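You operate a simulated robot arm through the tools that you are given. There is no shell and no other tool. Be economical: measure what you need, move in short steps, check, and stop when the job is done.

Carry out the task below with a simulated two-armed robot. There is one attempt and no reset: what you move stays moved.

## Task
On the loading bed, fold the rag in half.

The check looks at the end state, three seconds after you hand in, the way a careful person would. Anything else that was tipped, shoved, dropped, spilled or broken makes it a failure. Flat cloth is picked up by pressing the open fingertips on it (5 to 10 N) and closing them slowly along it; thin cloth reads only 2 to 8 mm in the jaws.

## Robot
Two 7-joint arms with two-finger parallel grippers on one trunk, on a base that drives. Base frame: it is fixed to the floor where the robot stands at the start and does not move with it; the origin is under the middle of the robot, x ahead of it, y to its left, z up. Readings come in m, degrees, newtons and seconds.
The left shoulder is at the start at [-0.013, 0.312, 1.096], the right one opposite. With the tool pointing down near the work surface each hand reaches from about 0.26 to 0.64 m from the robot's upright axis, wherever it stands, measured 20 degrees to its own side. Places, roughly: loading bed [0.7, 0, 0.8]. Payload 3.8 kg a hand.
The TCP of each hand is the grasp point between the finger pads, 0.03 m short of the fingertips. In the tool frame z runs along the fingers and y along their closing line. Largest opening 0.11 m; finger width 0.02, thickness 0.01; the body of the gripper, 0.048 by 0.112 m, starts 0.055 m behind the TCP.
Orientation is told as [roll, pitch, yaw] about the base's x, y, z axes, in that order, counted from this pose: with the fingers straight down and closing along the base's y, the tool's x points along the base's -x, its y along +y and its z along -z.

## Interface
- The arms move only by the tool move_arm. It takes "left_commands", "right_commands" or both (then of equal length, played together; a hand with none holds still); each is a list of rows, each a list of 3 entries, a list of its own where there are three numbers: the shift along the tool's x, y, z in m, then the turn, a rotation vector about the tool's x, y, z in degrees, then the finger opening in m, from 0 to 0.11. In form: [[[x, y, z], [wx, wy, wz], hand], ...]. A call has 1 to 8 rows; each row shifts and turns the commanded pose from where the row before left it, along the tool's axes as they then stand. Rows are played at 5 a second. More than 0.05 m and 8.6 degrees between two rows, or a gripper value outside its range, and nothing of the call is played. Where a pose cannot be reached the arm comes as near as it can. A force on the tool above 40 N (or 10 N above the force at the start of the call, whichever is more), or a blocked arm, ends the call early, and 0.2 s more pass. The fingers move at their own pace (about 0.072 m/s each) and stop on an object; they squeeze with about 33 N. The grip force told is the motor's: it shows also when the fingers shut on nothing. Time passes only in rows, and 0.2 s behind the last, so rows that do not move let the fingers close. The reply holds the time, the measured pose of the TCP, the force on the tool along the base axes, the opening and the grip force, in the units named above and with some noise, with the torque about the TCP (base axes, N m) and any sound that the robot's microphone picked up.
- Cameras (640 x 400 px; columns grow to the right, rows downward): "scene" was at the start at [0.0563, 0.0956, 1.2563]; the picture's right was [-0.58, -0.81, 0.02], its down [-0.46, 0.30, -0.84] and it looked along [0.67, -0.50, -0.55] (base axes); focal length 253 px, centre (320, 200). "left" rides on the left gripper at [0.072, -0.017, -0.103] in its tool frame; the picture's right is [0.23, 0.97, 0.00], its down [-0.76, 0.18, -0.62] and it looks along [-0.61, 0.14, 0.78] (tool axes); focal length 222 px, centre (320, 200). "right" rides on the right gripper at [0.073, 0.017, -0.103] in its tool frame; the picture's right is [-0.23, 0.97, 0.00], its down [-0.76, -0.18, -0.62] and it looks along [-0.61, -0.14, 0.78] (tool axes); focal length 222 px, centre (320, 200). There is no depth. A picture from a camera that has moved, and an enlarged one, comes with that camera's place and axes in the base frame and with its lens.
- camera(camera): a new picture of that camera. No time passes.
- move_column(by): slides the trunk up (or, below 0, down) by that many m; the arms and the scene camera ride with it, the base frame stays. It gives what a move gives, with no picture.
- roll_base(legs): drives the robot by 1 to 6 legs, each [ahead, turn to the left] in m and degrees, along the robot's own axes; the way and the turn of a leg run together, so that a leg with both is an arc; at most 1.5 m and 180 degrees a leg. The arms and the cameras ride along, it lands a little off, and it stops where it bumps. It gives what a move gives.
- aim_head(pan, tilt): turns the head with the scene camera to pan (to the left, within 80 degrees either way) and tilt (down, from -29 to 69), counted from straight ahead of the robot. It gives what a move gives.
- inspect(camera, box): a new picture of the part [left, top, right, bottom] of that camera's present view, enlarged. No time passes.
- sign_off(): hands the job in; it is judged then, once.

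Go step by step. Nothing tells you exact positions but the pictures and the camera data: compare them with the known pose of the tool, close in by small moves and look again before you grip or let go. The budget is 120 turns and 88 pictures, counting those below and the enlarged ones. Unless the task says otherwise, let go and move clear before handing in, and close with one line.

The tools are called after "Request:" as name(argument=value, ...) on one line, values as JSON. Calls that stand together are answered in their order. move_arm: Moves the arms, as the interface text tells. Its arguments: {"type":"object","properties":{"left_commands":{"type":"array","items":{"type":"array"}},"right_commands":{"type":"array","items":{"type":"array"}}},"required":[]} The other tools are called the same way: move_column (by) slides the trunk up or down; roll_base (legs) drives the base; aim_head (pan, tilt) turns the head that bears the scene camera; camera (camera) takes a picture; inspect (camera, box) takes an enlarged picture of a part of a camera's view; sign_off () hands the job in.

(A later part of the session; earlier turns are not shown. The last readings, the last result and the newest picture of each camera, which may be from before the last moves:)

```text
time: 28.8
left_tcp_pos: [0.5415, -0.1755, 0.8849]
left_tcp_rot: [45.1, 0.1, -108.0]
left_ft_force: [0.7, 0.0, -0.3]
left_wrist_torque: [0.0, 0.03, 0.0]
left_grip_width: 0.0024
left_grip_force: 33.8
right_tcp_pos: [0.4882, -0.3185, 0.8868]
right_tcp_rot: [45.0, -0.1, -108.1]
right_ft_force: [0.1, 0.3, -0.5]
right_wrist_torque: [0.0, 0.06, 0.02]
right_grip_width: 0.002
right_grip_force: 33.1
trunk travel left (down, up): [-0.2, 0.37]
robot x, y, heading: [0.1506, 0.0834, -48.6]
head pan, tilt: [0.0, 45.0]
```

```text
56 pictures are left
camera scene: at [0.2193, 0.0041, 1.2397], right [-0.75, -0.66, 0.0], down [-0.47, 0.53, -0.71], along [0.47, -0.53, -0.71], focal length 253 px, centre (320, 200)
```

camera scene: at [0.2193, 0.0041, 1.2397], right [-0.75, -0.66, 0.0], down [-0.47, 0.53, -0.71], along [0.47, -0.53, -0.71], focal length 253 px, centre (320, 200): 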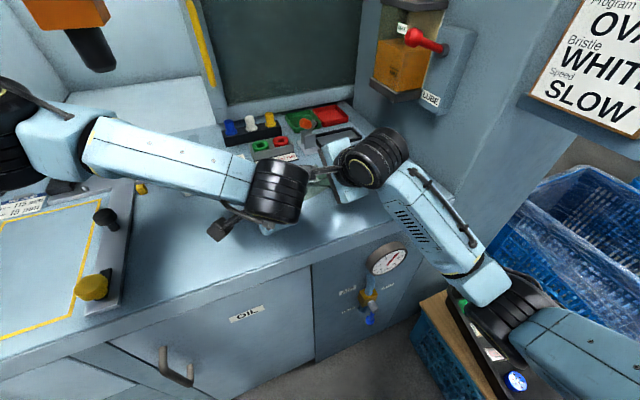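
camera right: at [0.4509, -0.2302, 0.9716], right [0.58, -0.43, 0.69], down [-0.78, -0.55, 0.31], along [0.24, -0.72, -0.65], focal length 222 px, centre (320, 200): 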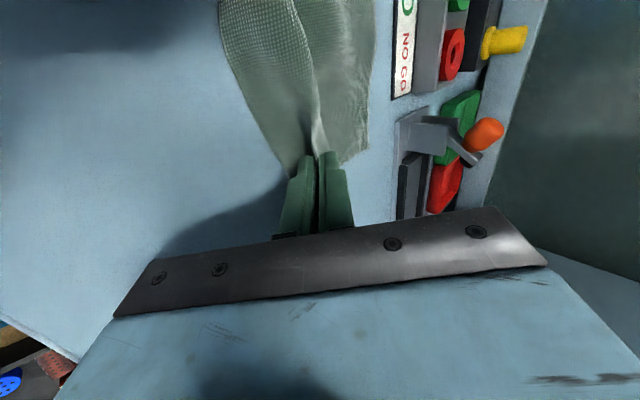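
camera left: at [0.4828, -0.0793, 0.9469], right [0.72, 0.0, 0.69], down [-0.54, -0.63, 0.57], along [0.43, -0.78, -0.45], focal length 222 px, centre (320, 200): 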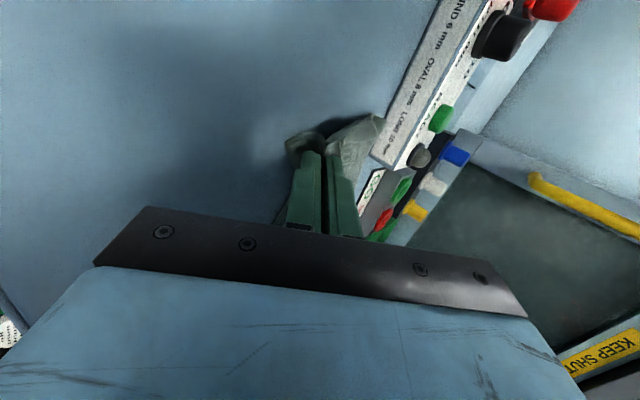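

The edge now stands about over the fold line and the lower layer slid forward ~3 cm. I carry the edge about 2.8 cm further at the same height.

Request:
move_arm(left_commands=[[[0, 0.0099, 0.0099], [0, 0, 0], 0.0], [[0, 0.0099, 0.0099], [0, 0, 0], 0.0]], right_commands=[[[0, 0.0099, 0.0099], [0, 0, 0], 0.0], [[0, 0.0099, 0.0099], [0, 0, 0], 0.0]])

Request:
camera(camera="right")

Request:
camera(camera="left")

```text
time: 29.4
left_tcp_pos: [0.5689, -0.183, 0.8856]
left_tcp_rot: [45.0, 0.1, -108.0]
left_ft_force: [0.5, -0.3, 0.6]
left_wrist_torque: [0.0, 0.03, 0.01]
left_grip_width: 0.0025
left_grip_force: 33.0
right_tcp_pos: [0.5135, -0.3279, 0.8851]
right_tcp_rot: [45.0, -0.1, -108.1]
right_ft_force: [-0.2, -0.7, -0.3]
right_wrist_torque: [0.03, 0.05, -0.02]
right_grip_width: 0.002
right_grip_force: 33.1
trunk travel left (down, up): [-0.2, 0.37]
robot x, y, heading: [0.1518, 0.0815, -48.4]
head pan, tilt: [0.0, 45.0]
```

```text
55 pictures are left
camera right: at [0.4776, -0.2398, 0.9706], right [0.58, -0.43, 0.69], down [-0.77, -0.55, 0.31], along [0.24, -0.72, -0.65], focal length 222 px, centre (320, 200)
```

right: 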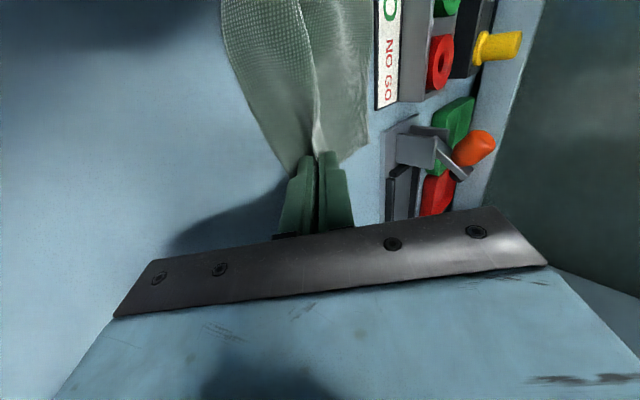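

```text
54 pictures are left
camera left: at [0.5093, -0.0882, 0.947], right [0.72, 0.0, 0.69], down [-0.54, -0.63, 0.57], along [0.43, -0.78, -0.45], focal length 222 px, centre (320, 200)
```

left: 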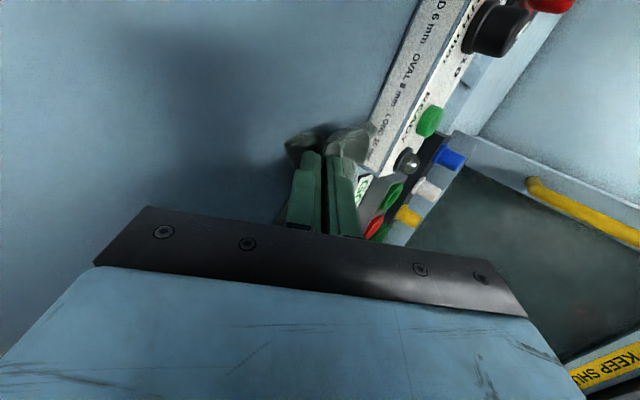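

The whole rag slid forward with the hands rather than folding. I drag it back to its starting place while straightening the hands, then I'll regrip nearer the edge and fold with a higher lift.

Request:
move_arm(left_commands=[[[0, -0.0093, -0.01], [7.5, 0, 0], 0.0], [[0, -0.0106, -0.0087], [7.5, 0, 0], 0.0], [[0, -0.0116, -0.0073], [7.5, 0, 0], 0.0], [[0, -0.0125, -0.0057], [7.5, 0, 0], 0.0], [[0, -0.0131, -0.004], [7.5, 0, 0], 0.0], [[0, -0.0135, -0.0023], [7.5, 0, 0], 0.0]], right_commands=[[[0, -0.0093, -0.01], [7.5, 0, 0], 0.0], [[0, -0.0106, -0.0087], [7.5, 0, 0], 0.0], [[0, -0.0116, -0.0073], [7.5, 0, 0], 0.0], [[0, -0.0125, -0.0057], [7.5, 0, 0], 0.0], [[0, -0.0131, -0.004], [7.5, 0, 0], 0.0], [[0, -0.0135, -0.0023], [7.5, 0, 0], 0.0]])

Request:
inspect(camera="scene", box=[220, 150, 380, 250])

Request:
camera(camera="right")

```text
time: 30.8
left_tcp_pos: [0.4895, -0.1577, 0.8894]
left_tcp_rot: [-0.1, 0.0, -108.0]
left_ft_force: [0.4, -0.7, 0.2]
left_wrist_torque: [-0.03, -0.05, 0.02]
left_grip_width: 0.0023
left_grip_force: 32.8
right_tcp_pos: [0.4362, -0.3032, 0.8891]
right_tcp_rot: [-0.2, -0.1, -108.2]
right_ft_force: [0.2, 0.8, 1.1]
right_wrist_torque: [-0.03, -0.04, -0.03]
right_grip_width: 0.0021
right_grip_force: 32.7
trunk travel left (down, up): [-0.2, 0.37]
robot x, y, heading: [0.1548, 0.0798, -48.3]
head pan, tilt: [0.0, 45.0]
```

```text
4.00 times, centred on (300, 200) of scene
camera zoom: at [0.2189, 0.0038, 1.2397], right [-0.75, -0.66, 0.0], down [-0.47, 0.53, -0.71], along [0.47, -0.53, -0.71], focal length 1013 px, centre (400, 200)
```

zoom: 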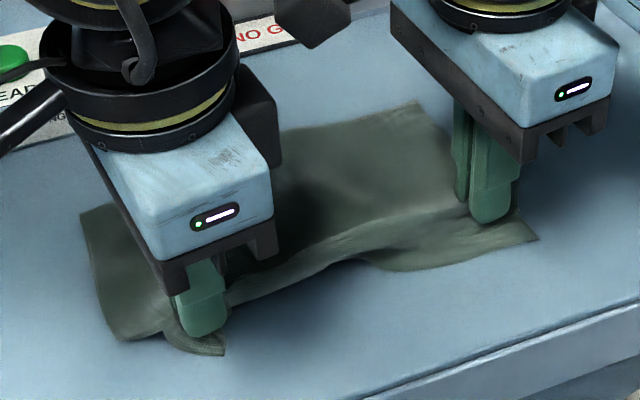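

```text
52 pictures are left
camera right: at [0.4732, -0.2394, 0.9925], right [0.85, -0.52, 0.0], down [-0.4, -0.67, 0.62], along [-0.33, -0.53, -0.78], focal length 222 px, centre (320, 200)
```

right: 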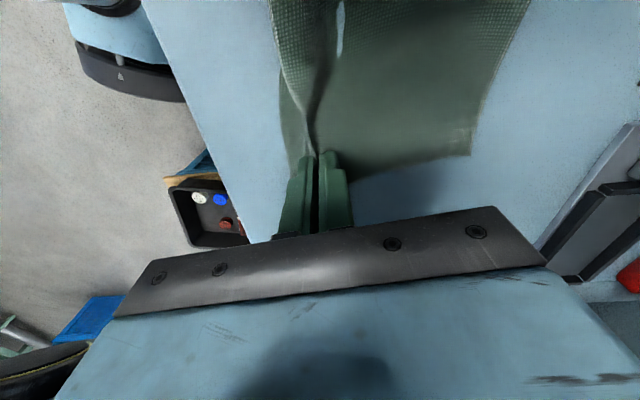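

The rag is back where it was. I lower, release, and lift off to look.

Request:
move_arm(left_commands=[[[0, 0, 0.005], [0, 0, 0], 0.0], [[0, 0, 0], [0, 0, 0], 0.02], [[0, 0, 0], [0, 0, 0], 0.04], [[0, 0, 0], [0, 0, 0], 0.045], [[0, 0, -0.03], [0, 0, 0], 0.045], [[0, -0.02, -0.04], [0, 0, 0], 0.045], [[0, -0.03, 0], [0, 0, 0], 0.03]], right_commands=[[[0, 0, 0.005], [0, 0, 0], 0.0], [[0, 0, 0], [0, 0, 0], 0.02], [[0, 0, 0], [0, 0, 0], 0.04], [[0, 0, 0], [0, 0, 0], 0.045], [[0, 0, -0.03], [0, 0, 0], 0.045], [[0, -0.02, -0.04], [0, 0, 0], 0.045], [[0, -0.03, 0], [0, 0, 0], 0.03]])

Request:
inspect(camera="scene", box=[220, 150, 380, 250])

Request:
camera(camera="right")

Request:
camera(camera="left")

```text
time: 32.4
left_tcp_pos: [0.4413, -0.1407, 0.954]
left_tcp_rot: [0.1, 0.1, -107.9]
left_ft_force: [0.3, 0.2, -0.4]
left_wrist_torque: [0.04, -0.04, 0.0]
left_grip_width: 0.0299
left_grip_force: 0.1
right_tcp_pos: [0.3854, -0.2854, 0.9543]
right_tcp_rot: [0.0, 0.1, -108.1]
right_ft_force: [-0.4, -0.1, 0.1]
right_wrist_torque: [-0.03, -0.02, 0.02]
right_grip_width: 0.0301
right_grip_force: 0.1
trunk travel left (down, up): [-0.2, 0.37]
robot x, y, heading: [0.1506, 0.0829, -48.4]
head pan, tilt: [0.0, 45.0]
```

```text
4.00 times, centred on (300, 200) of scene
camera zoom: at [0.2183, 0.0038, 1.2397], right [-0.75, -0.66, 0.0], down [-0.47, 0.53, -0.71], along [0.47, -0.53, -0.71], focal length 1013 px, centre (400, 200)
```

zoom: 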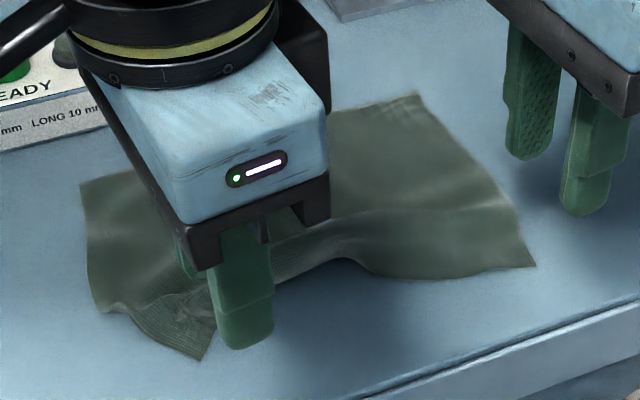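

```text
50 pictures are left
camera right: at [0.4225, -0.2226, 1.0571], right [0.86, -0.52, 0.0], down [-0.41, -0.67, 0.62], along [-0.32, -0.53, -0.78], focal length 222 px, centre (320, 200)
```

right: 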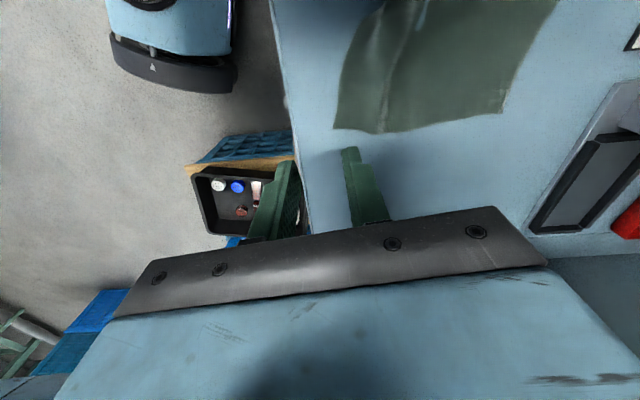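

```text
49 pictures are left
camera left: at [0.4475, -0.0677, 1.0578], right [1.0, -0.09, 0.0], down [-0.07, -0.78, 0.62], along [-0.05, -0.62, -0.78], focal length 222 px, centre (320, 200)
```

left: 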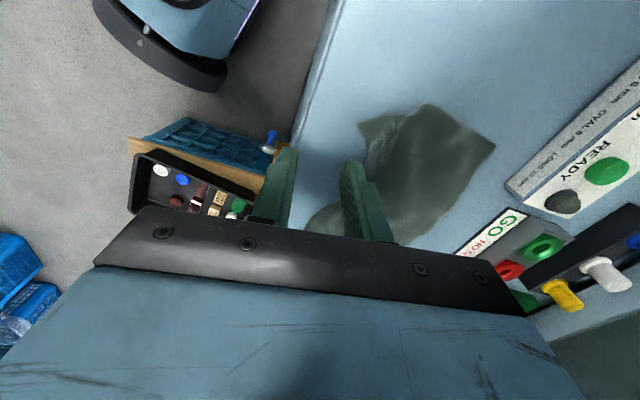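

Released, but the near edge is wavy. I look at corner A closely before regripping nearer the edge.

Request:
inspect(camera="left", box=[280, 80, 520, 260])

Request:
inspect(camera="right", box=[280, 0, 560, 180])

```text
2.22 times, centred on (400, 170) of left
camera zoom: at [0.4475, -0.0677, 1.0578], right [1.0, -0.09, 0.0], down [-0.07, -0.78, 0.62], along [-0.05, -0.62, -0.78], focal length 494 px, centre (142, 267)
```

zoom: 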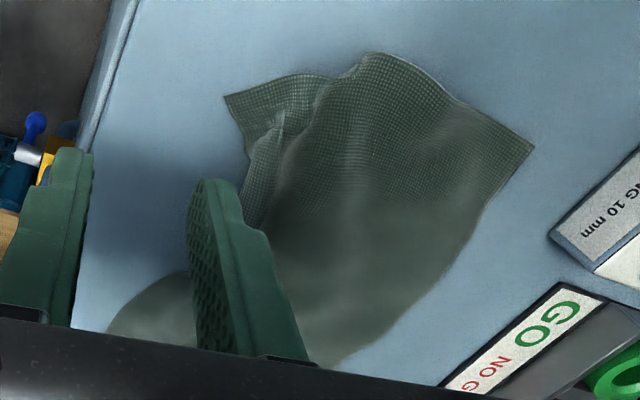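

```text
2.22 times, centred on (420, 90) of right
camera zoom: at [0.4225, -0.2226, 1.0571], right [0.86, -0.52, 0.0], down [-0.41, -0.67, 0.62], along [-0.32, -0.53, -0.78], focal length 494 px, centre (98, 444)
```

zoom: 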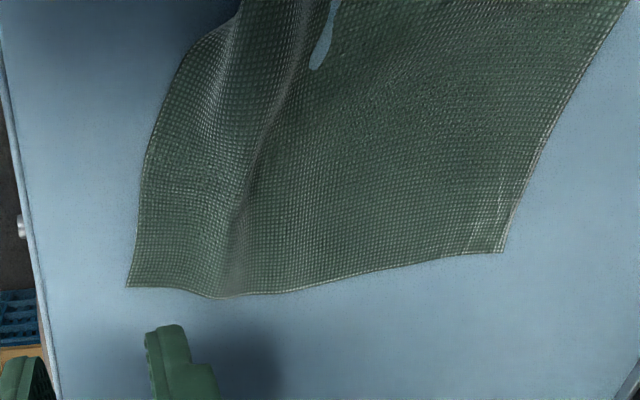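

I can see both corners well. I rotate each hand to match its local edge, place the pinch about 1 cm in from the edge with a 28 mm opening, and come down close.

Request:
move_arm(left_commands=[[[0, 0.0275, 0], [0, 0, 0], 0.028], [[0, 0.0275, 0], [0, 0, 0], 0.028], [[0, 0, 0.012], [0, 0, -7], 0.028], [[0, 0, 0.012], [0, 0, -7], 0.028], [[0, 0, 0.012], [0, 0, -7], 0.028], [[0, 0, 0.012], [0, 0, -7], 0.028]], right_commands=[[[0.0028, 0.0128, 0], [0, 0, 0], 0.028], [[0.0028, 0.0128, 0], [0, 0, 0], 0.028], [[0, 0, 0.012], [0, 0, 6.7], 0.028], [[0, 0, 0.012], [0, 0, 6.7], 0.028], [[0, 0, 0.012], [0, 0, 6.7], 0.028], [[0, 0, 0.012], [0, 0, 0], 0.028]])

Request:
inspect(camera="scene", box=[220, 150, 380, 250])

Request:
inspect(camera="left", box=[240, 60, 480, 240])

Request:
inspect(camera="right", box=[200, 60, 440, 240])

```text
time: 33.8
left_tcp_pos: [0.4957, -0.1599, 0.9052]
left_tcp_rot: [0.0, 0.0, -79.9]
left_ft_force: [-0.1, -0.6, -0.2]
left_wrist_torque: [-0.01, 0.01, -0.01]
left_grip_width: 0.0282
left_grip_force: 0.0
right_tcp_pos: [0.4148, -0.2916, 0.9064]
right_tcp_rot: [0.0, 0.0, -128.3]
right_ft_force: [-0.1, 0.3, -0.7]
right_wrist_torque: [0.0, -0.02, 0.05]
right_grip_width: 0.0282
right_grip_force: 0.1
trunk travel left (down, up): [-0.2, 0.37]
robot x, y, heading: [0.1524, 0.0834, -48.5]
head pan, tilt: [0.0, 45.0]
```

```text
4.00 times, centred on (300, 200) of scene
camera zoom: at [0.2189, 0.0039, 1.2398], right [-0.75, -0.66, 0.0], down [-0.47, 0.53, -0.71], along [0.47, -0.53, -0.71], focal length 1013 px, centre (400, 200)
```

zoom: 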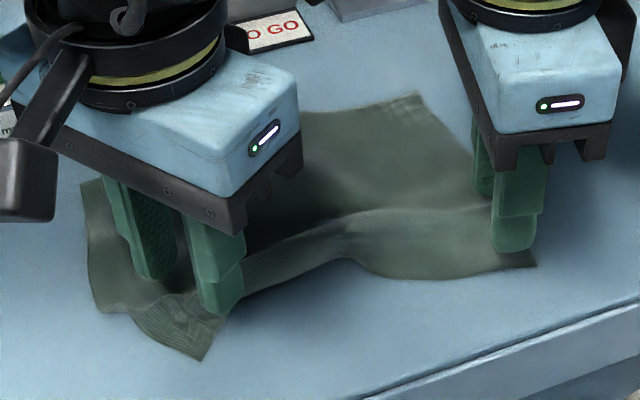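

```text
2.22 times, centred on (360, 150) of left
camera zoom: at [0.4654, -0.0906, 1.0099], right [0.92, 0.39, 0.0], down [0.31, -0.72, 0.62], along [0.25, -0.57, -0.78], focal length 494 px, centre (231, 311)
```

zoom: 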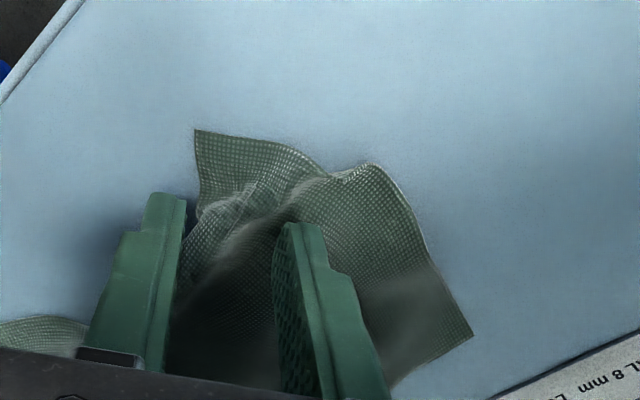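

```text
2.22 times, centred on (320, 150) of right
camera zoom: at [0.4714, -0.2442, 1.0097], right [0.62, -0.78, 0.0], down [-0.61, -0.49, 0.62], along [-0.49, -0.39, -0.78], focal length 494 px, centre (320, 311)
```

zoom: 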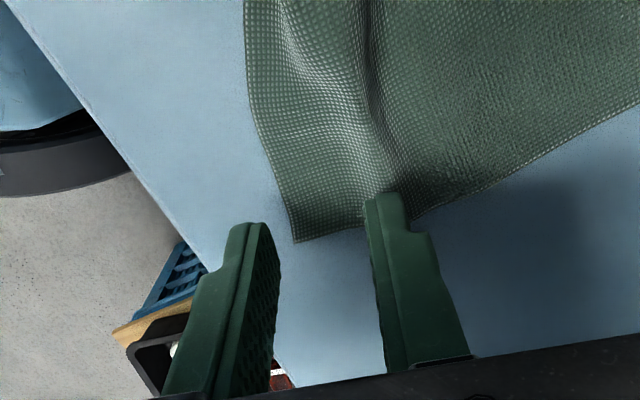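

Placement is good on the left; the right needs 5 mm outward. I go down to contact.

Request:
move_arm(left_commands=[[[0, 0, 0.011], [0, 0, 0], 0.028], [[0, 0, 0.01], [0, 0, 0], 0.028], [[0, 0, 0.0025], [0, 0, 0], 0.028]], right_commands=[[[0, -0.005, 0.011], [0, 0, 0], 0.028], [[0, 0, 0.011], [0, 0, 0], 0.028], [[0, 0, 0.0025], [0, 0, 0], 0.028]])

```text
time: 34.6
left_tcp_pos: [0.4936, -0.1583, 0.8829]
left_tcp_rot: [0.1, 0.1, -80.0]
left_ft_force: [0.6, -0.2, 0.5]
left_wrist_torque: [0.0, -0.01, 0.02]
left_grip_width: 0.0279
left_grip_force: 0.0
right_tcp_pos: [0.4099, -0.2877, 0.8804]
right_tcp_rot: [0.0, 0.0, -128.3]
right_ft_force: [0.4, 1.3, 1.7]
right_wrist_torque: [-0.03, -0.04, 0.0]
right_grip_width: 0.028
right_grip_force: 0.4
trunk travel left (down, up): [-0.2, 0.37]
robot x, y, heading: [0.1503, 0.0799, -48.4]
head pan, tilt: [0.0, 45.0]
```

Request:
move_arm(left_commands=[[[0, 0, 0.002], [0, 0, 0], 0.028], [[0, 0, 0.0005], [0, 0, 0], 0.028]], right_commands=[[[0, 0, 0.001], [0, 0, 0], 0.028], [[0, 0, 0], [0, 0, 0], 0.028]])

```text
time: 35.2
left_tcp_pos: [0.4937, -0.1587, 0.8821]
left_tcp_rot: [0.2, -0.1, -79.9]
left_ft_force: [1.1, -0.8, 7.3]
left_wrist_torque: [0.02, -0.01, 0.0]
left_grip_width: 0.0279
left_grip_force: 0.0
right_tcp_pos: [0.4104, -0.2872, 0.882]
right_tcp_rot: [0.1, 0.1, -128.1]
right_ft_force: [-0.9, -1.5, 9.2]
right_wrist_torque: [-0.16, -0.08, -0.05]
right_grip_width: 0.028
right_grip_force: 0.0
trunk travel left (down, up): [-0.2, 0.37]
robot x, y, heading: [0.15, 0.0821, -48.4]
head pan, tilt: [0.0, 45.0]
```

Good contact on both (7 and 9 N). I close slowly.

Request:
move_arm(left_commands=[[[0, 0, 0], [0, 0, 0], 0.024], [[0, 0, 0], [0, 0, 0], 0.02], [[0, 0, 0], [0, 0, 0], 0.016], [[0, 0, 0], [0, 0, 0], 0.012], [[0, 0, 0], [0, 0, 0], 0.008], [[0, 0, 0], [0, 0, 0], 0.004], [[0, 0, 0], [0, 0, 0], 0.0], [[0, 0, 0], [0, 0, 0], 0.0]], right_commands=[[[0, 0, 0], [0, 0, 0], 0.024], [[0, 0, 0], [0, 0, 0], 0.02], [[0, 0, 0], [0, 0, 0], 0.016], [[0, 0, 0], [0, 0, 0], 0.012], [[0, 0, 0], [0, 0, 0], 0.008], [[0, 0, 0], [0, 0, 0], 0.004], [[0, 0, 0], [0, 0, 0], 0.0], [[0, 0, 0], [0, 0, 0], 0.0]])

Request:
move_arm(left_commands=[[[0, 0, -0.007], [0, 0, 0], 0.0], [[0, 0, -0.007], [0, 0, 0], 0.0]], right_commands=[[[0, 0, -0.007], [0, 0, 0], 0.0], [[0, 0, -0.007], [0, 0, 0], 0.0]])

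Request:
inspect(camera="scene", box=[220, 150, 380, 250])

Request:
inspect(camera="right", box=[200, 60, 440, 240])

Request:
inspect(camera="left", box=[240, 60, 480, 240])

```text
time: 37.0
left_tcp_pos: [0.4946, -0.1578, 0.8813]
left_tcp_rot: [0.1, -0.1, -80.0]
left_ft_force: [0.9, -1.0, 18.5]
left_wrist_torque: [0.1, -0.04, -0.08]
left_grip_width: 0.0027
left_grip_force: 33.3
right_tcp_pos: [0.4099, -0.2862, 0.8818]
right_tcp_rot: [0.0, 0.1, -128.1]
right_ft_force: [3.9, -0.3, 15.9]
right_wrist_torque: [-0.07, -0.1, -0.02]
right_grip_width: 0.0024
right_grip_force: 32.6
trunk travel left (down, up): [-0.2, 0.37]
robot x, y, heading: [0.1509, 0.0839, -48.5]
head pan, tilt: [0.0, 45.0]
```

```text
time: 37.6
left_tcp_pos: [0.4959, -0.1583, 0.894]
left_tcp_rot: [0.1, 0.1, -80.0]
left_ft_force: [-0.6, -1.6, -0.6]
left_wrist_torque: [-0.03, 0.02, -0.07]
left_grip_width: 0.0024
left_grip_force: 33.2
right_tcp_pos: [0.4116, -0.2864, 0.8957]
right_tcp_rot: [-0.1, 0.1, -128.2]
right_ft_force: [2.5, 1.2, 0.5]
right_wrist_torque: [0.02, -0.03, 0.03]
right_grip_width: 0.0024
right_grip_force: 32.9
trunk travel left (down, up): [-0.2, 0.37]
robot x, y, heading: [0.1526, 0.0807, -48.5]
head pan, tilt: [0.0, 45.0]
```

```text
4.00 times, centred on (300, 200) of scene
camera zoom: at [0.2189, 0.0039, 1.2396], right [-0.75, -0.66, 0.0], down [-0.47, 0.53, -0.71], along [0.47, -0.53, -0.71], focal length 1013 px, centre (400, 200)
```

zoom: 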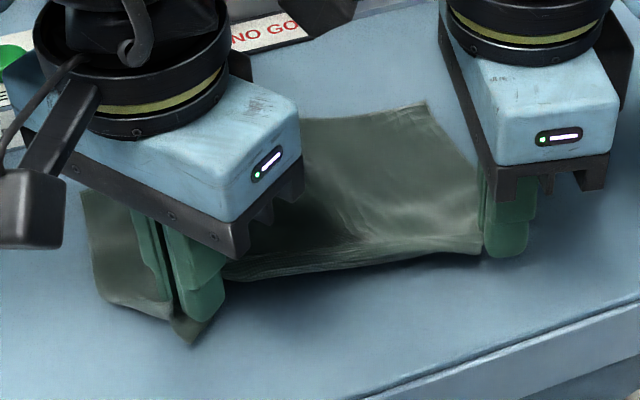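

```text
2.22 times, centred on (320, 150) of right
camera zoom: at [0.4678, -0.2404, 0.9974], right [0.63, -0.78, 0.0], down [-0.61, -0.49, 0.62], along [-0.49, -0.39, -0.78], focal length 494 px, centre (320, 311)
```

zoom: 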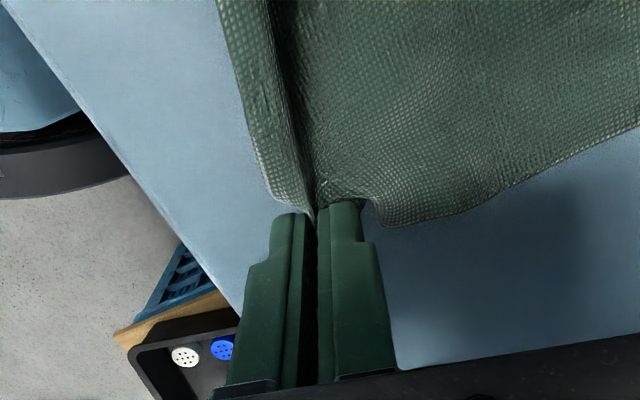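

```text
2.22 times, centred on (360, 150) of left
camera zoom: at [0.4653, -0.0902, 0.9973], right [0.92, 0.39, 0.0], down [0.31, -0.72, 0.62], along [0.24, -0.57, -0.78], focal length 494 px, centre (231, 311)
```

zoom: 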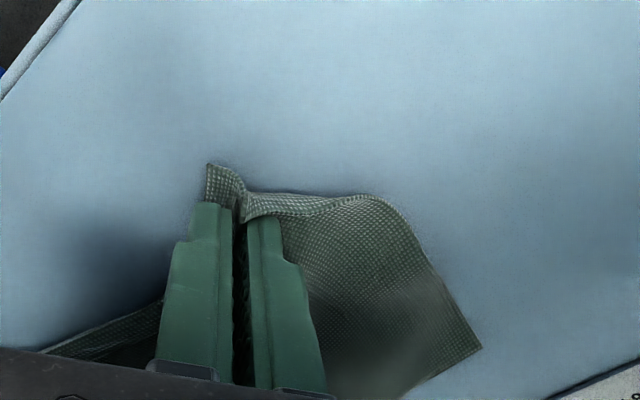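

Excellent grip: both corners pinched right at the edge and the edge is taut. Now I take it over in a true arc (lift to about 5 cm at the mid line), first half.

Request:
move_arm(left_commands=[[[-0.0035, 0.0058, -0.0145], [0, 0, 0], 0.0], [[-0.0059, 0.0097, -0.0145], [0, 0, 0], 0.0], [[-0.0079, 0.0129, -0.01], [0, 0, 0], 0.0], [[-0.009, 0.0147, -0.002], [0, 0, 0], 0.0]], right_commands=[[[0.0023, 0.0079, -0.0145], [0, 0, 0], 0.0], [[0.0038, 0.0132, -0.0145], [0, 0, 0], 0.0], [[0.0051, 0.0177, -0.01], [0, 0, 0], 0.0], [[0.0059, 0.0202, -0.002], [0, 0, 0], 0.0]])

Request:
inspect(camera="scene", box=[220, 130, 380, 230])

Request:
camera(camera="right")

Request:
camera(camera="left")

```text
time: 38.6
left_tcp_pos: [0.5415, -0.1784, 0.9363]
left_tcp_rot: [0.0, 0.1, -80.0]
left_ft_force: [-0.1, -1.0, 0.1]
left_wrist_torque: [-0.02, 0.03, -0.02]
left_grip_width: 0.0026
left_grip_force: 33.2
right_tcp_pos: [0.4699, -0.3107, 0.9346]
right_tcp_rot: [-0.1, 0.1, -128.1]
right_ft_force: [0.4, 0.3, -0.4]
right_wrist_torque: [0.03, 0.04, 0.02]
right_grip_width: 0.0025
right_grip_force: 33.2
trunk travel left (down, up): [-0.2, 0.37]
robot x, y, heading: [0.1517, 0.0817, -48.7]
head pan, tilt: [0.0, 45.0]
```

```text
4.00 times, centred on (300, 180) of scene
camera zoom: at [0.2193, 0.004, 1.2397], right [-0.75, -0.66, 0.0], down [-0.47, 0.53, -0.71], along [0.47, -0.53, -0.71], focal length 1013 px, centre (400, 280)
```

zoom: 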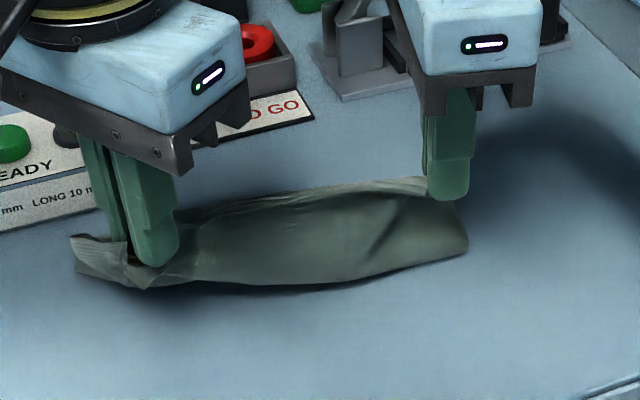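

```text
39 pictures are left
camera right: at [0.5261, -0.2641, 1.0381], right [0.63, -0.78, 0.0], down [-0.61, -0.49, 0.62], along [-0.49, -0.39, -0.78], focal length 222 px, centre (320, 200)
```

right: 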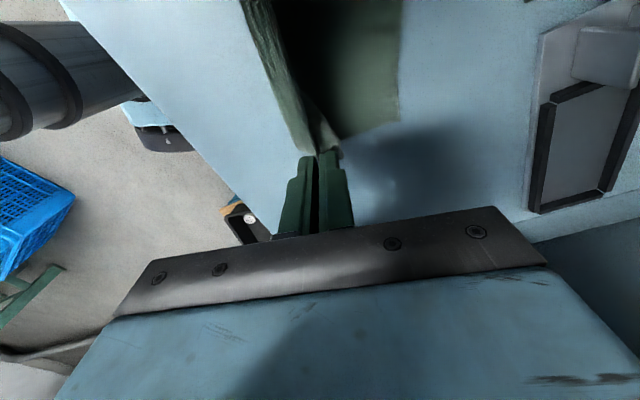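

```text
38 pictures are left
camera left: at [0.5129, -0.1098, 1.0394], right [0.92, 0.39, 0.0], down [0.31, -0.72, 0.62], along [0.24, -0.57, -0.78], focal length 222 px, centre (320, 200)
```

left: 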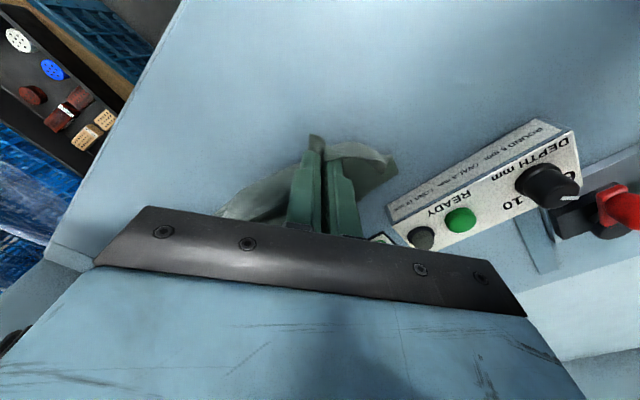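

The near half now stands upright and the far half stays flat — exactly as wanted. I carry on over and down.

Request:
move_arm(left_commands=[[[-0.0085, 0.0154, 0.005], [0, 0, 0], 0.0], [[-0.0074, 0.0135, 0.012], [0, 0, 0], 0.0], [[-0.0056, 0.0101, 0.014], [0, 0, 0], 0.0]], right_commands=[[[0.0055, 0.0157, 0.004], [0, 0, 0], 0.0], [[0.0049, 0.0137, 0.012], [0, 0, 0], 0.0], [[0.0036, 0.0103, 0.014], [0, 0, 0], 0.0]])

Request:
inspect(camera="scene", box=[220, 130, 380, 230])

Request:
camera(camera="right")

Request:
camera(camera="left")

```text
time: 39.4
left_tcp_pos: [0.5842, -0.1926, 0.903]
left_tcp_rot: [-0.1, 0.1, -80.1]
left_ft_force: [0.1, -0.5, -1.4]
left_wrist_torque: [-0.03, 0.01, 0.05]
left_grip_width: 0.0023
left_grip_force: 32.5
right_tcp_pos: [0.5079, -0.3251, 0.9049]
right_tcp_rot: [0.0, 0.0, -128.3]
right_ft_force: [0.3, 0.8, 0.5]
right_wrist_torque: [0.01, 0.03, 0.02]
right_grip_width: 0.0021
right_grip_force: 32.9
trunk travel left (down, up): [-0.2, 0.37]
robot x, y, heading: [0.1503, 0.0853, -48.8]
head pan, tilt: [0.0, 45.0]
```

```text
4.00 times, centred on (300, 180) of scene
camera zoom: at [0.2192, 0.004, 1.2397], right [-0.75, -0.66, 0.0], down [-0.47, 0.53, -0.71], along [0.47, -0.53, -0.71], focal length 1013 px, centre (400, 280)
```

zoom: 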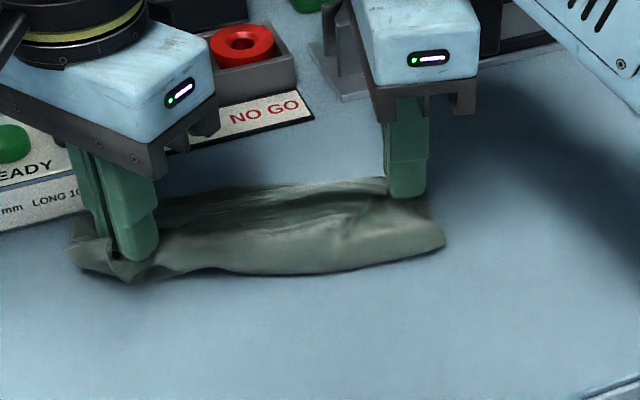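

```text
36 pictures are left
camera right: at [0.5659, -0.2782, 1.008], right [0.62, -0.78, 0.0], down [-0.61, -0.49, 0.62], along [-0.49, -0.39, -0.78], focal length 222 px, centre (320, 200)
```

right: 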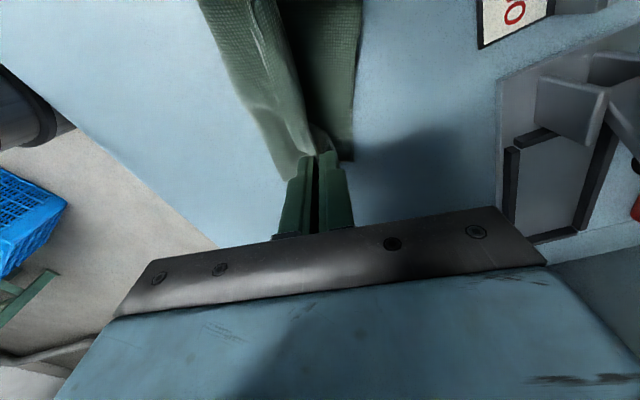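

```text
35 pictures are left
camera left: at [0.554, -0.1239, 1.0067], right [0.92, 0.39, 0.0], down [0.31, -0.72, 0.62], along [0.24, -0.57, -0.78], focal length 222 px, centre (320, 200)
```

left: 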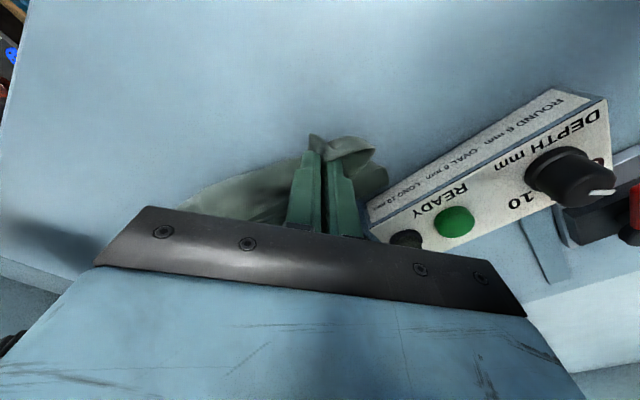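

The right side is folding nicely, but on the left the pinch is only over the fold line since corner B sits further ahead (about (0.645,-0.195)). I advance the left hand about 3.3 cm and the right 1 cm.

Request:
move_arm(left_commands=[[[-0.006, 0.016, -0.003], [0, 0, 0], 0.0], [[-0.006, 0.0165, 0.002], [0, 0, 0], 0.0]], right_commands=[[[0, 0.005, 0.003], [0, 0, 0], 0.0], [[0, 0.005, 0.003], [0, 0, 0], 0.0]])

Request:
inspect(camera="scene", box=[220, 130, 380, 230])

Request:
inspect(camera="left", box=[160, 60, 480, 260])

```text
time: 40.0
left_tcp_pos: [0.6158, -0.1997, 0.9059]
left_tcp_rot: [-0.2, -0.1, -80.3]
left_ft_force: [-9.1, -9.4, -1.3]
left_wrist_torque: [-0.19, 0.18, -0.21]
left_grip_width: 0.0028
left_grip_force: 32.8
right_tcp_pos: [0.5177, -0.329, 0.8993]
right_tcp_rot: [0.0, 0.3, -127.9]
right_ft_force: [9.0, 10.1, -0.1]
right_wrist_torque: [0.28, -0.27, -0.04]
right_grip_width: 0.0021
right_grip_force: 32.8
trunk travel left (down, up): [-0.2, 0.37]
robot x, y, heading: [0.1486, 0.085, -48.4]
head pan, tilt: [0.0, 45.0]
```

```text
4.00 times, centred on (300, 180) of scene
camera zoom: at [0.219, 0.004, 1.2398], right [-0.75, -0.66, 0.0], down [-0.47, 0.53, -0.71], along [0.47, -0.53, -0.71], focal length 1013 px, centre (400, 280)
```

zoom: 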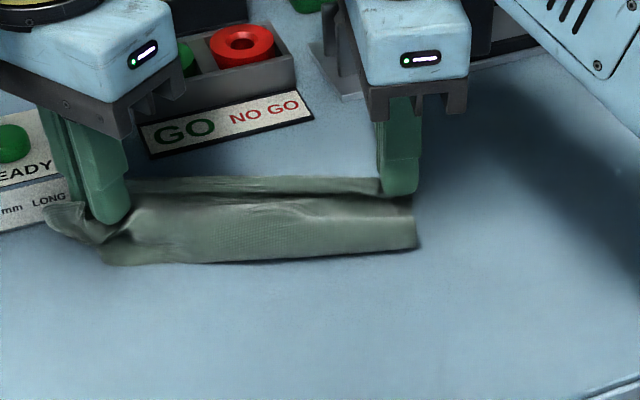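

```text
2.00 times, centred on (320, 160) of left
camera zoom: at [0.5868, -0.1304, 1.0084], right [0.92, 0.39, 0.0], down [0.31, -0.72, 0.62], along [0.24, -0.58, -0.78], focal length 444 px, centre (320, 280)
```

zoom: 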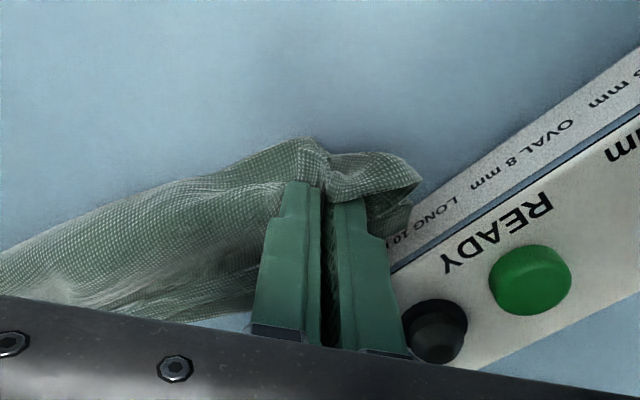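

The fold line is straight now but the edge is pulled taut (~13 N). I bring the right hand 7 mm toward the left to relax, and lower both.

Request:
move_arm(left_commands=[[[0, 0, 0.006], [0, 0, 0], 0.0], [[0, 0, 0.006], [0, 0, 0], 0.0], [[0, 0, 0.004], [0, 0, 0], 0.0]], right_commands=[[[0.007, 0, 0.003], [0, 0, 0], 0.0], [[0, 0, 0.004], [0, 0, 0], 0.0], [[0, 0, 0.003], [0, 0, 0], 0.0]])

Request:
inspect(camera="scene", box=[220, 130, 380, 230])

Request:
camera(camera="right")

Request:
inspect(camera="left", box=[160, 60, 480, 260])

```text
time: 40.8
left_tcp_pos: [0.6167, -0.1983, 0.89]
left_tcp_rot: [0.1, 0.0, -80.0]
left_ft_force: [-4.5, -5.3, 3.8]
left_wrist_torque: [-0.13, 0.1, -0.15]
left_grip_width: 0.0028
left_grip_force: 32.5
right_tcp_pos: [0.5204, -0.3243, 0.8878]
right_tcp_rot: [0.0, 0.0, -128.2]
right_ft_force: [5.2, 5.8, 1.5]
right_wrist_torque: [0.08, -0.11, -0.03]
right_grip_width: 0.002
right_grip_force: 32.9
trunk travel left (down, up): [-0.2, 0.37]
robot x, y, heading: [0.1496, 0.086, -48.6]
head pan, tilt: [0.0, 45.0]
```

```text
4.00 times, centred on (300, 180) of scene
camera zoom: at [0.2186, 0.0041, 1.2398], right [-0.75, -0.66, 0.0], down [-0.47, 0.53, -0.71], along [0.47, -0.53, -0.71], focal length 1013 px, centre (400, 280)
```

zoom: 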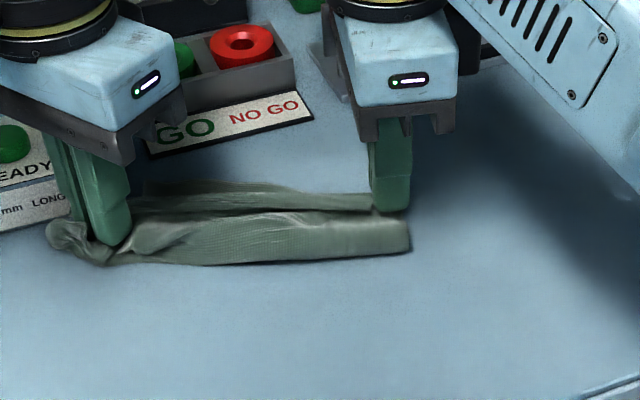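

```text
31 pictures are left
camera right: at [0.5764, -0.2777, 0.9921], right [0.62, -0.78, 0.0], down [-0.61, -0.49, 0.62], along [-0.49, -0.39, -0.78], focal length 222 px, centre (320, 200)
```

right: 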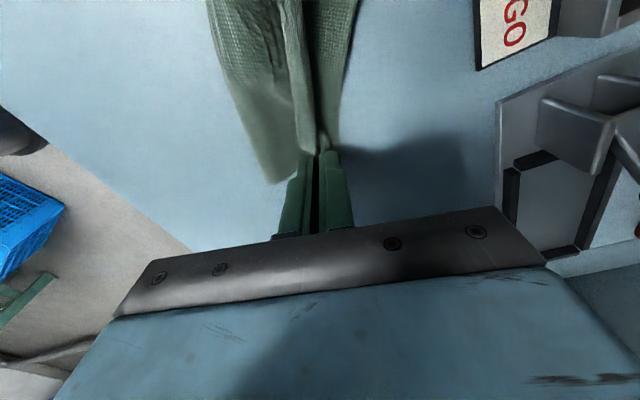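

```text
2.00 times, centred on (320, 160) of left
camera zoom: at [0.5874, -0.1296, 0.9931], right [0.92, 0.39, 0.0], down [0.31, -0.72, 0.62], along [0.25, -0.57, -0.78], focal length 444 px, centre (320, 280)
```

zoom: 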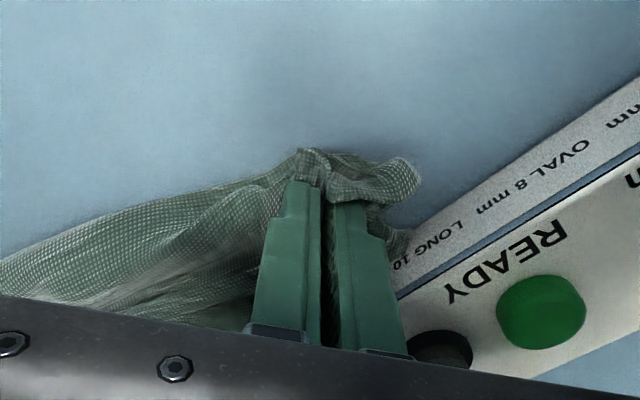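

The upper edge now lies close to the far edge. I relax the remaining tension, lower a bit more, open gently and rise.

Request:
move_arm(left_commands=[[[0, 0, 0.002], [0, 0, 0], 0.0], [[0, 0, 0], [0, 0, 0], 0.008], [[0, 0, 0], [0, 0, 0], 0.016], [[0, 0, 0], [0, 0, 0], 0.02], [[0, 0, -0.01], [0, 0, 0], 0.02], [[0, 0, -0.03], [0, 0, 0], 0.02], [[0, 0, -0.04], [0, 0, 0], 0.02], [[0, -0.04, -0.02], [0, 0, 0], 0.02]], right_commands=[[[0.003, 0, 0.002], [0, 0, 0], 0.0], [[0, 0, 0], [0, 0, 0], 0.008], [[0, 0, 0], [0, 0, 0], 0.016], [[0, 0, 0], [0, 0, 0], 0.02], [[0, 0, -0.01], [0, 0, 0], 0.02], [[0, 0, -0.03], [0, 0, 0], 0.02], [[0, 0, -0.04], [0, 0, 0], 0.02], [[0, -0.04, -0.02], [0, 0, 0], 0.02]])

Request:
inspect(camera="scene", box=[220, 130, 380, 230])

Request:
inspect(camera="right", box=[160, 0, 480, 200])

Request:
inspect(camera="left", box=[160, 60, 480, 260])

```text
time: 42.6
left_tcp_pos: [0.5778, -0.2046, 0.9868]
left_tcp_rot: [0.2, 0.3, -80.1]
left_ft_force: [1.2, 13.7, -2.3]
left_wrist_torque: [-1.43, 0.1, -0.2]
left_grip_width: 0.0202
left_grip_force: 0.0
right_tcp_pos: [0.4868, -0.3019, 0.9859]
right_tcp_rot: [0.0, 0.0, -128.6]
right_ft_force: [-1.6, -13.4, 3.7]
right_wrist_torque: [1.74, -0.38, -0.92]
right_grip_width: 0.02
right_grip_force: 0.2
trunk travel left (down, up): [-0.2, 0.37]
robot x, y, heading: [0.1514, 0.083, -48.5]
head pan, tilt: [0.0, 45.0]
```

```text
4.00 times, centred on (300, 180) of scene
camera zoom: at [0.2175, 0.0037, 1.2398], right [-0.75, -0.66, 0.0], down [-0.47, 0.53, -0.71], along [0.47, -0.53, -0.71], focal length 1013 px, centre (400, 280)
```

zoom: 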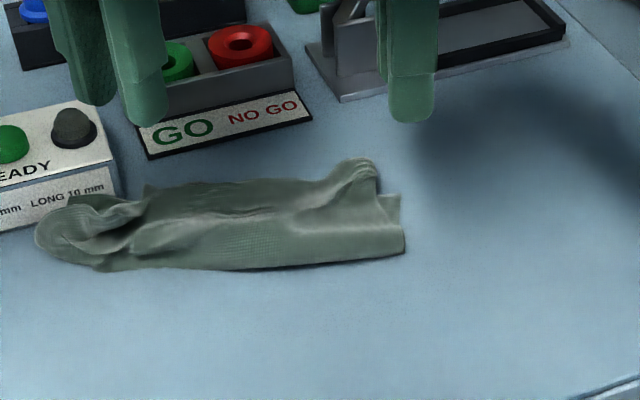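

```text
2.00 times, centred on (320, 100) of right
camera zoom: at [0.544, -0.2555, 1.089], right [0.62, -0.79, 0.0], down [-0.62, -0.48, 0.62], along [-0.49, -0.39, -0.78], focal length 444 px, centre (320, 400)
```

zoom: 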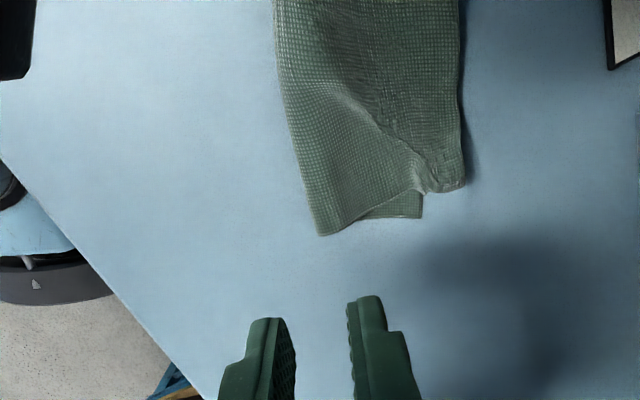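

```text
2.00 times, centred on (320, 160) of left
camera zoom: at [0.5487, -0.1371, 1.0911], right [0.92, 0.39, 0.0], down [0.31, -0.72, 0.62], along [0.25, -0.57, -0.78], focal length 444 px, centre (320, 280)
```

zoom: 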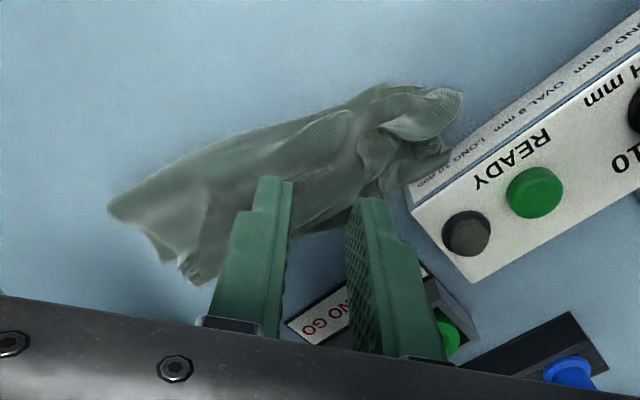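

The rag is folded over; my hands are touching each other, so I part them and look at the result from above.

Request:
move_arm(left_commands=[[[0.03, -0.01, -0.01], [0, 0, 0], 0.02], [[0.04, -0.03, -0.02], [0, 0, 0], 0.02], [[0.04, -0.03, 0], [0, 0, 0], 0.02]], right_commands=[[[-0.02, -0.02, 0], [0, 0, 0], 0.02], [[-0.03, -0.03, 0], [0, 0, 0], 0.02], [[-0.02, -0.03, 0], [0, 0, 0], 0.02]])

Request:
inspect(camera="scene", box=[220, 130, 340, 205])

Request:
camera(camera="left")

```text
refused: row 2 steps farther than a row can; nothing moved
```

```text
5.33 times, centred on (280, 168) of scene
camera zoom: at [0.2175, 0.0037, 1.2398], right [-0.75, -0.66, 0.0], down [-0.47, 0.53, -0.71], along [0.47, -0.53, -0.71], focal length 1350 px, centre (533, 373)
```

zoom: 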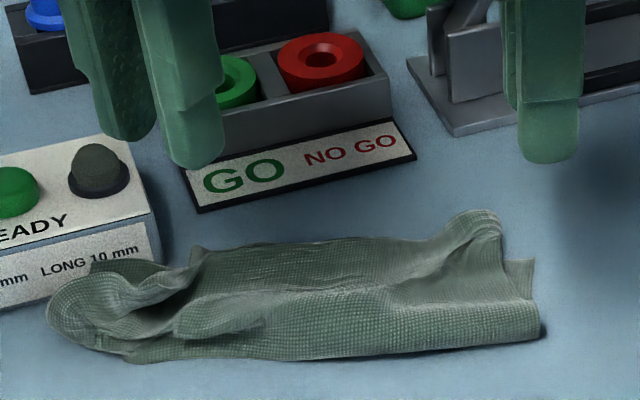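

```text
25 pictures are left
camera left: at [0.5487, -0.1371, 1.0911], right [0.92, 0.39, 0.0], down [0.31, -0.72, 0.62], along [0.25, -0.57, -0.78], focal length 222 px, centre (320, 200)
```

left: 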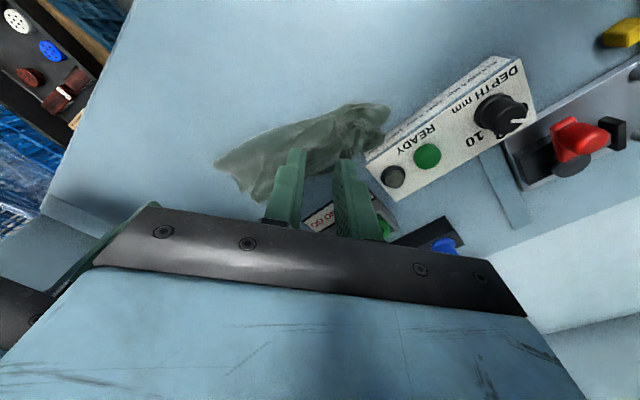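

I part the hands in smaller steps and look at the bunched left end.

Request:
move_arm(left_commands=[[[0.03, -0.01, -0.01], [0, 0, 0], 0.02], [[0.035, -0.03, 0], [0, 0, 0], 0.02], [[0.035, -0.03, 0], [0, 0, 0], 0.02]], right_commands=[[[-0.02, -0.02, 0], [0, 0, 0], 0.02], [[-0.02, -0.03, 0], [0, 0, 0], 0.0], [[-0.02, -0.03, 0], [0, 0, 0], 0.0]])

Request:
inspect(camera="left", box=[200, 60, 440, 210])

```text
time: 43.4
left_tcp_pos: [0.4904, -0.1195, 0.9958]
left_tcp_rot: [0.1, 0.0, -80.0]
left_ft_force: [0.2, -1.1, 0.3]
left_wrist_torque: [0.02, -0.01, 0.01]
left_grip_width: 0.0202
left_grip_force: 0.0
right_tcp_pos: [0.3881, -0.2928, 0.9849]
right_tcp_rot: [-0.1, -0.1, -128.2]
right_ft_force: [0.7, 0.1, -0.4]
right_wrist_torque: [0.0, 0.0, 0.01]
right_grip_width: 0.0001
right_grip_force: 33.0
trunk travel left (down, up): [-0.2, 0.37]
robot x, y, heading: [0.149, 0.0809, -48.3]
head pan, tilt: [0.0, 45.0]
```

```text
2.67 times, centred on (320, 135) of left
camera zoom: at [0.4611, -0.0502, 1.1], right [0.92, 0.39, 0.0], down [0.31, -0.72, 0.62], along [0.25, -0.57, -0.78], focal length 592 px, centre (320, 373)
```

zoom: 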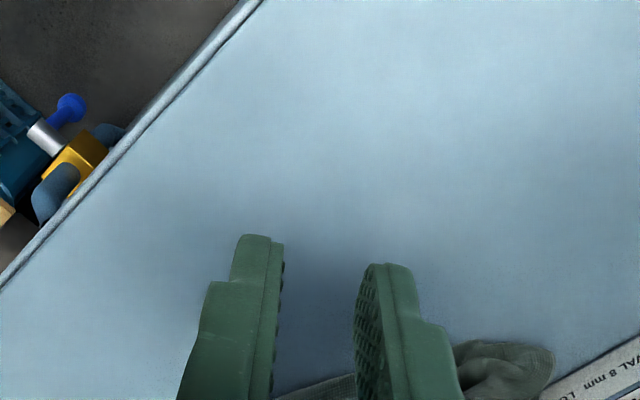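

Request:
inspect(camera="scene", box=[224, 166, 330, 206])

```text
6.04 times, centred on (277, 186) of scene
camera zoom: at [0.218, 0.004, 1.2398], right [-0.75, -0.66, 0.0], down [-0.47, 0.53, -0.71], along [0.47, -0.53, -0.71], focal length 1529 px, centre (580, 284)
```

zoom: 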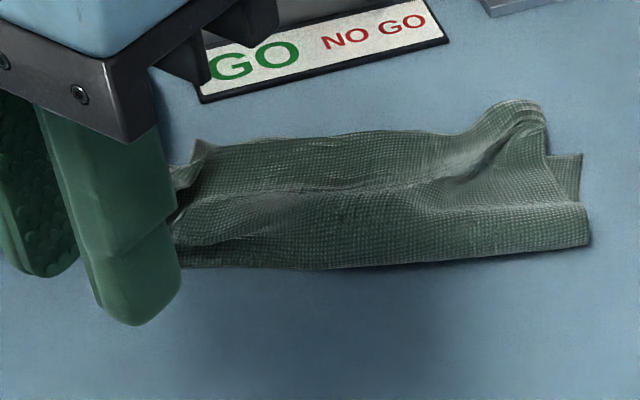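

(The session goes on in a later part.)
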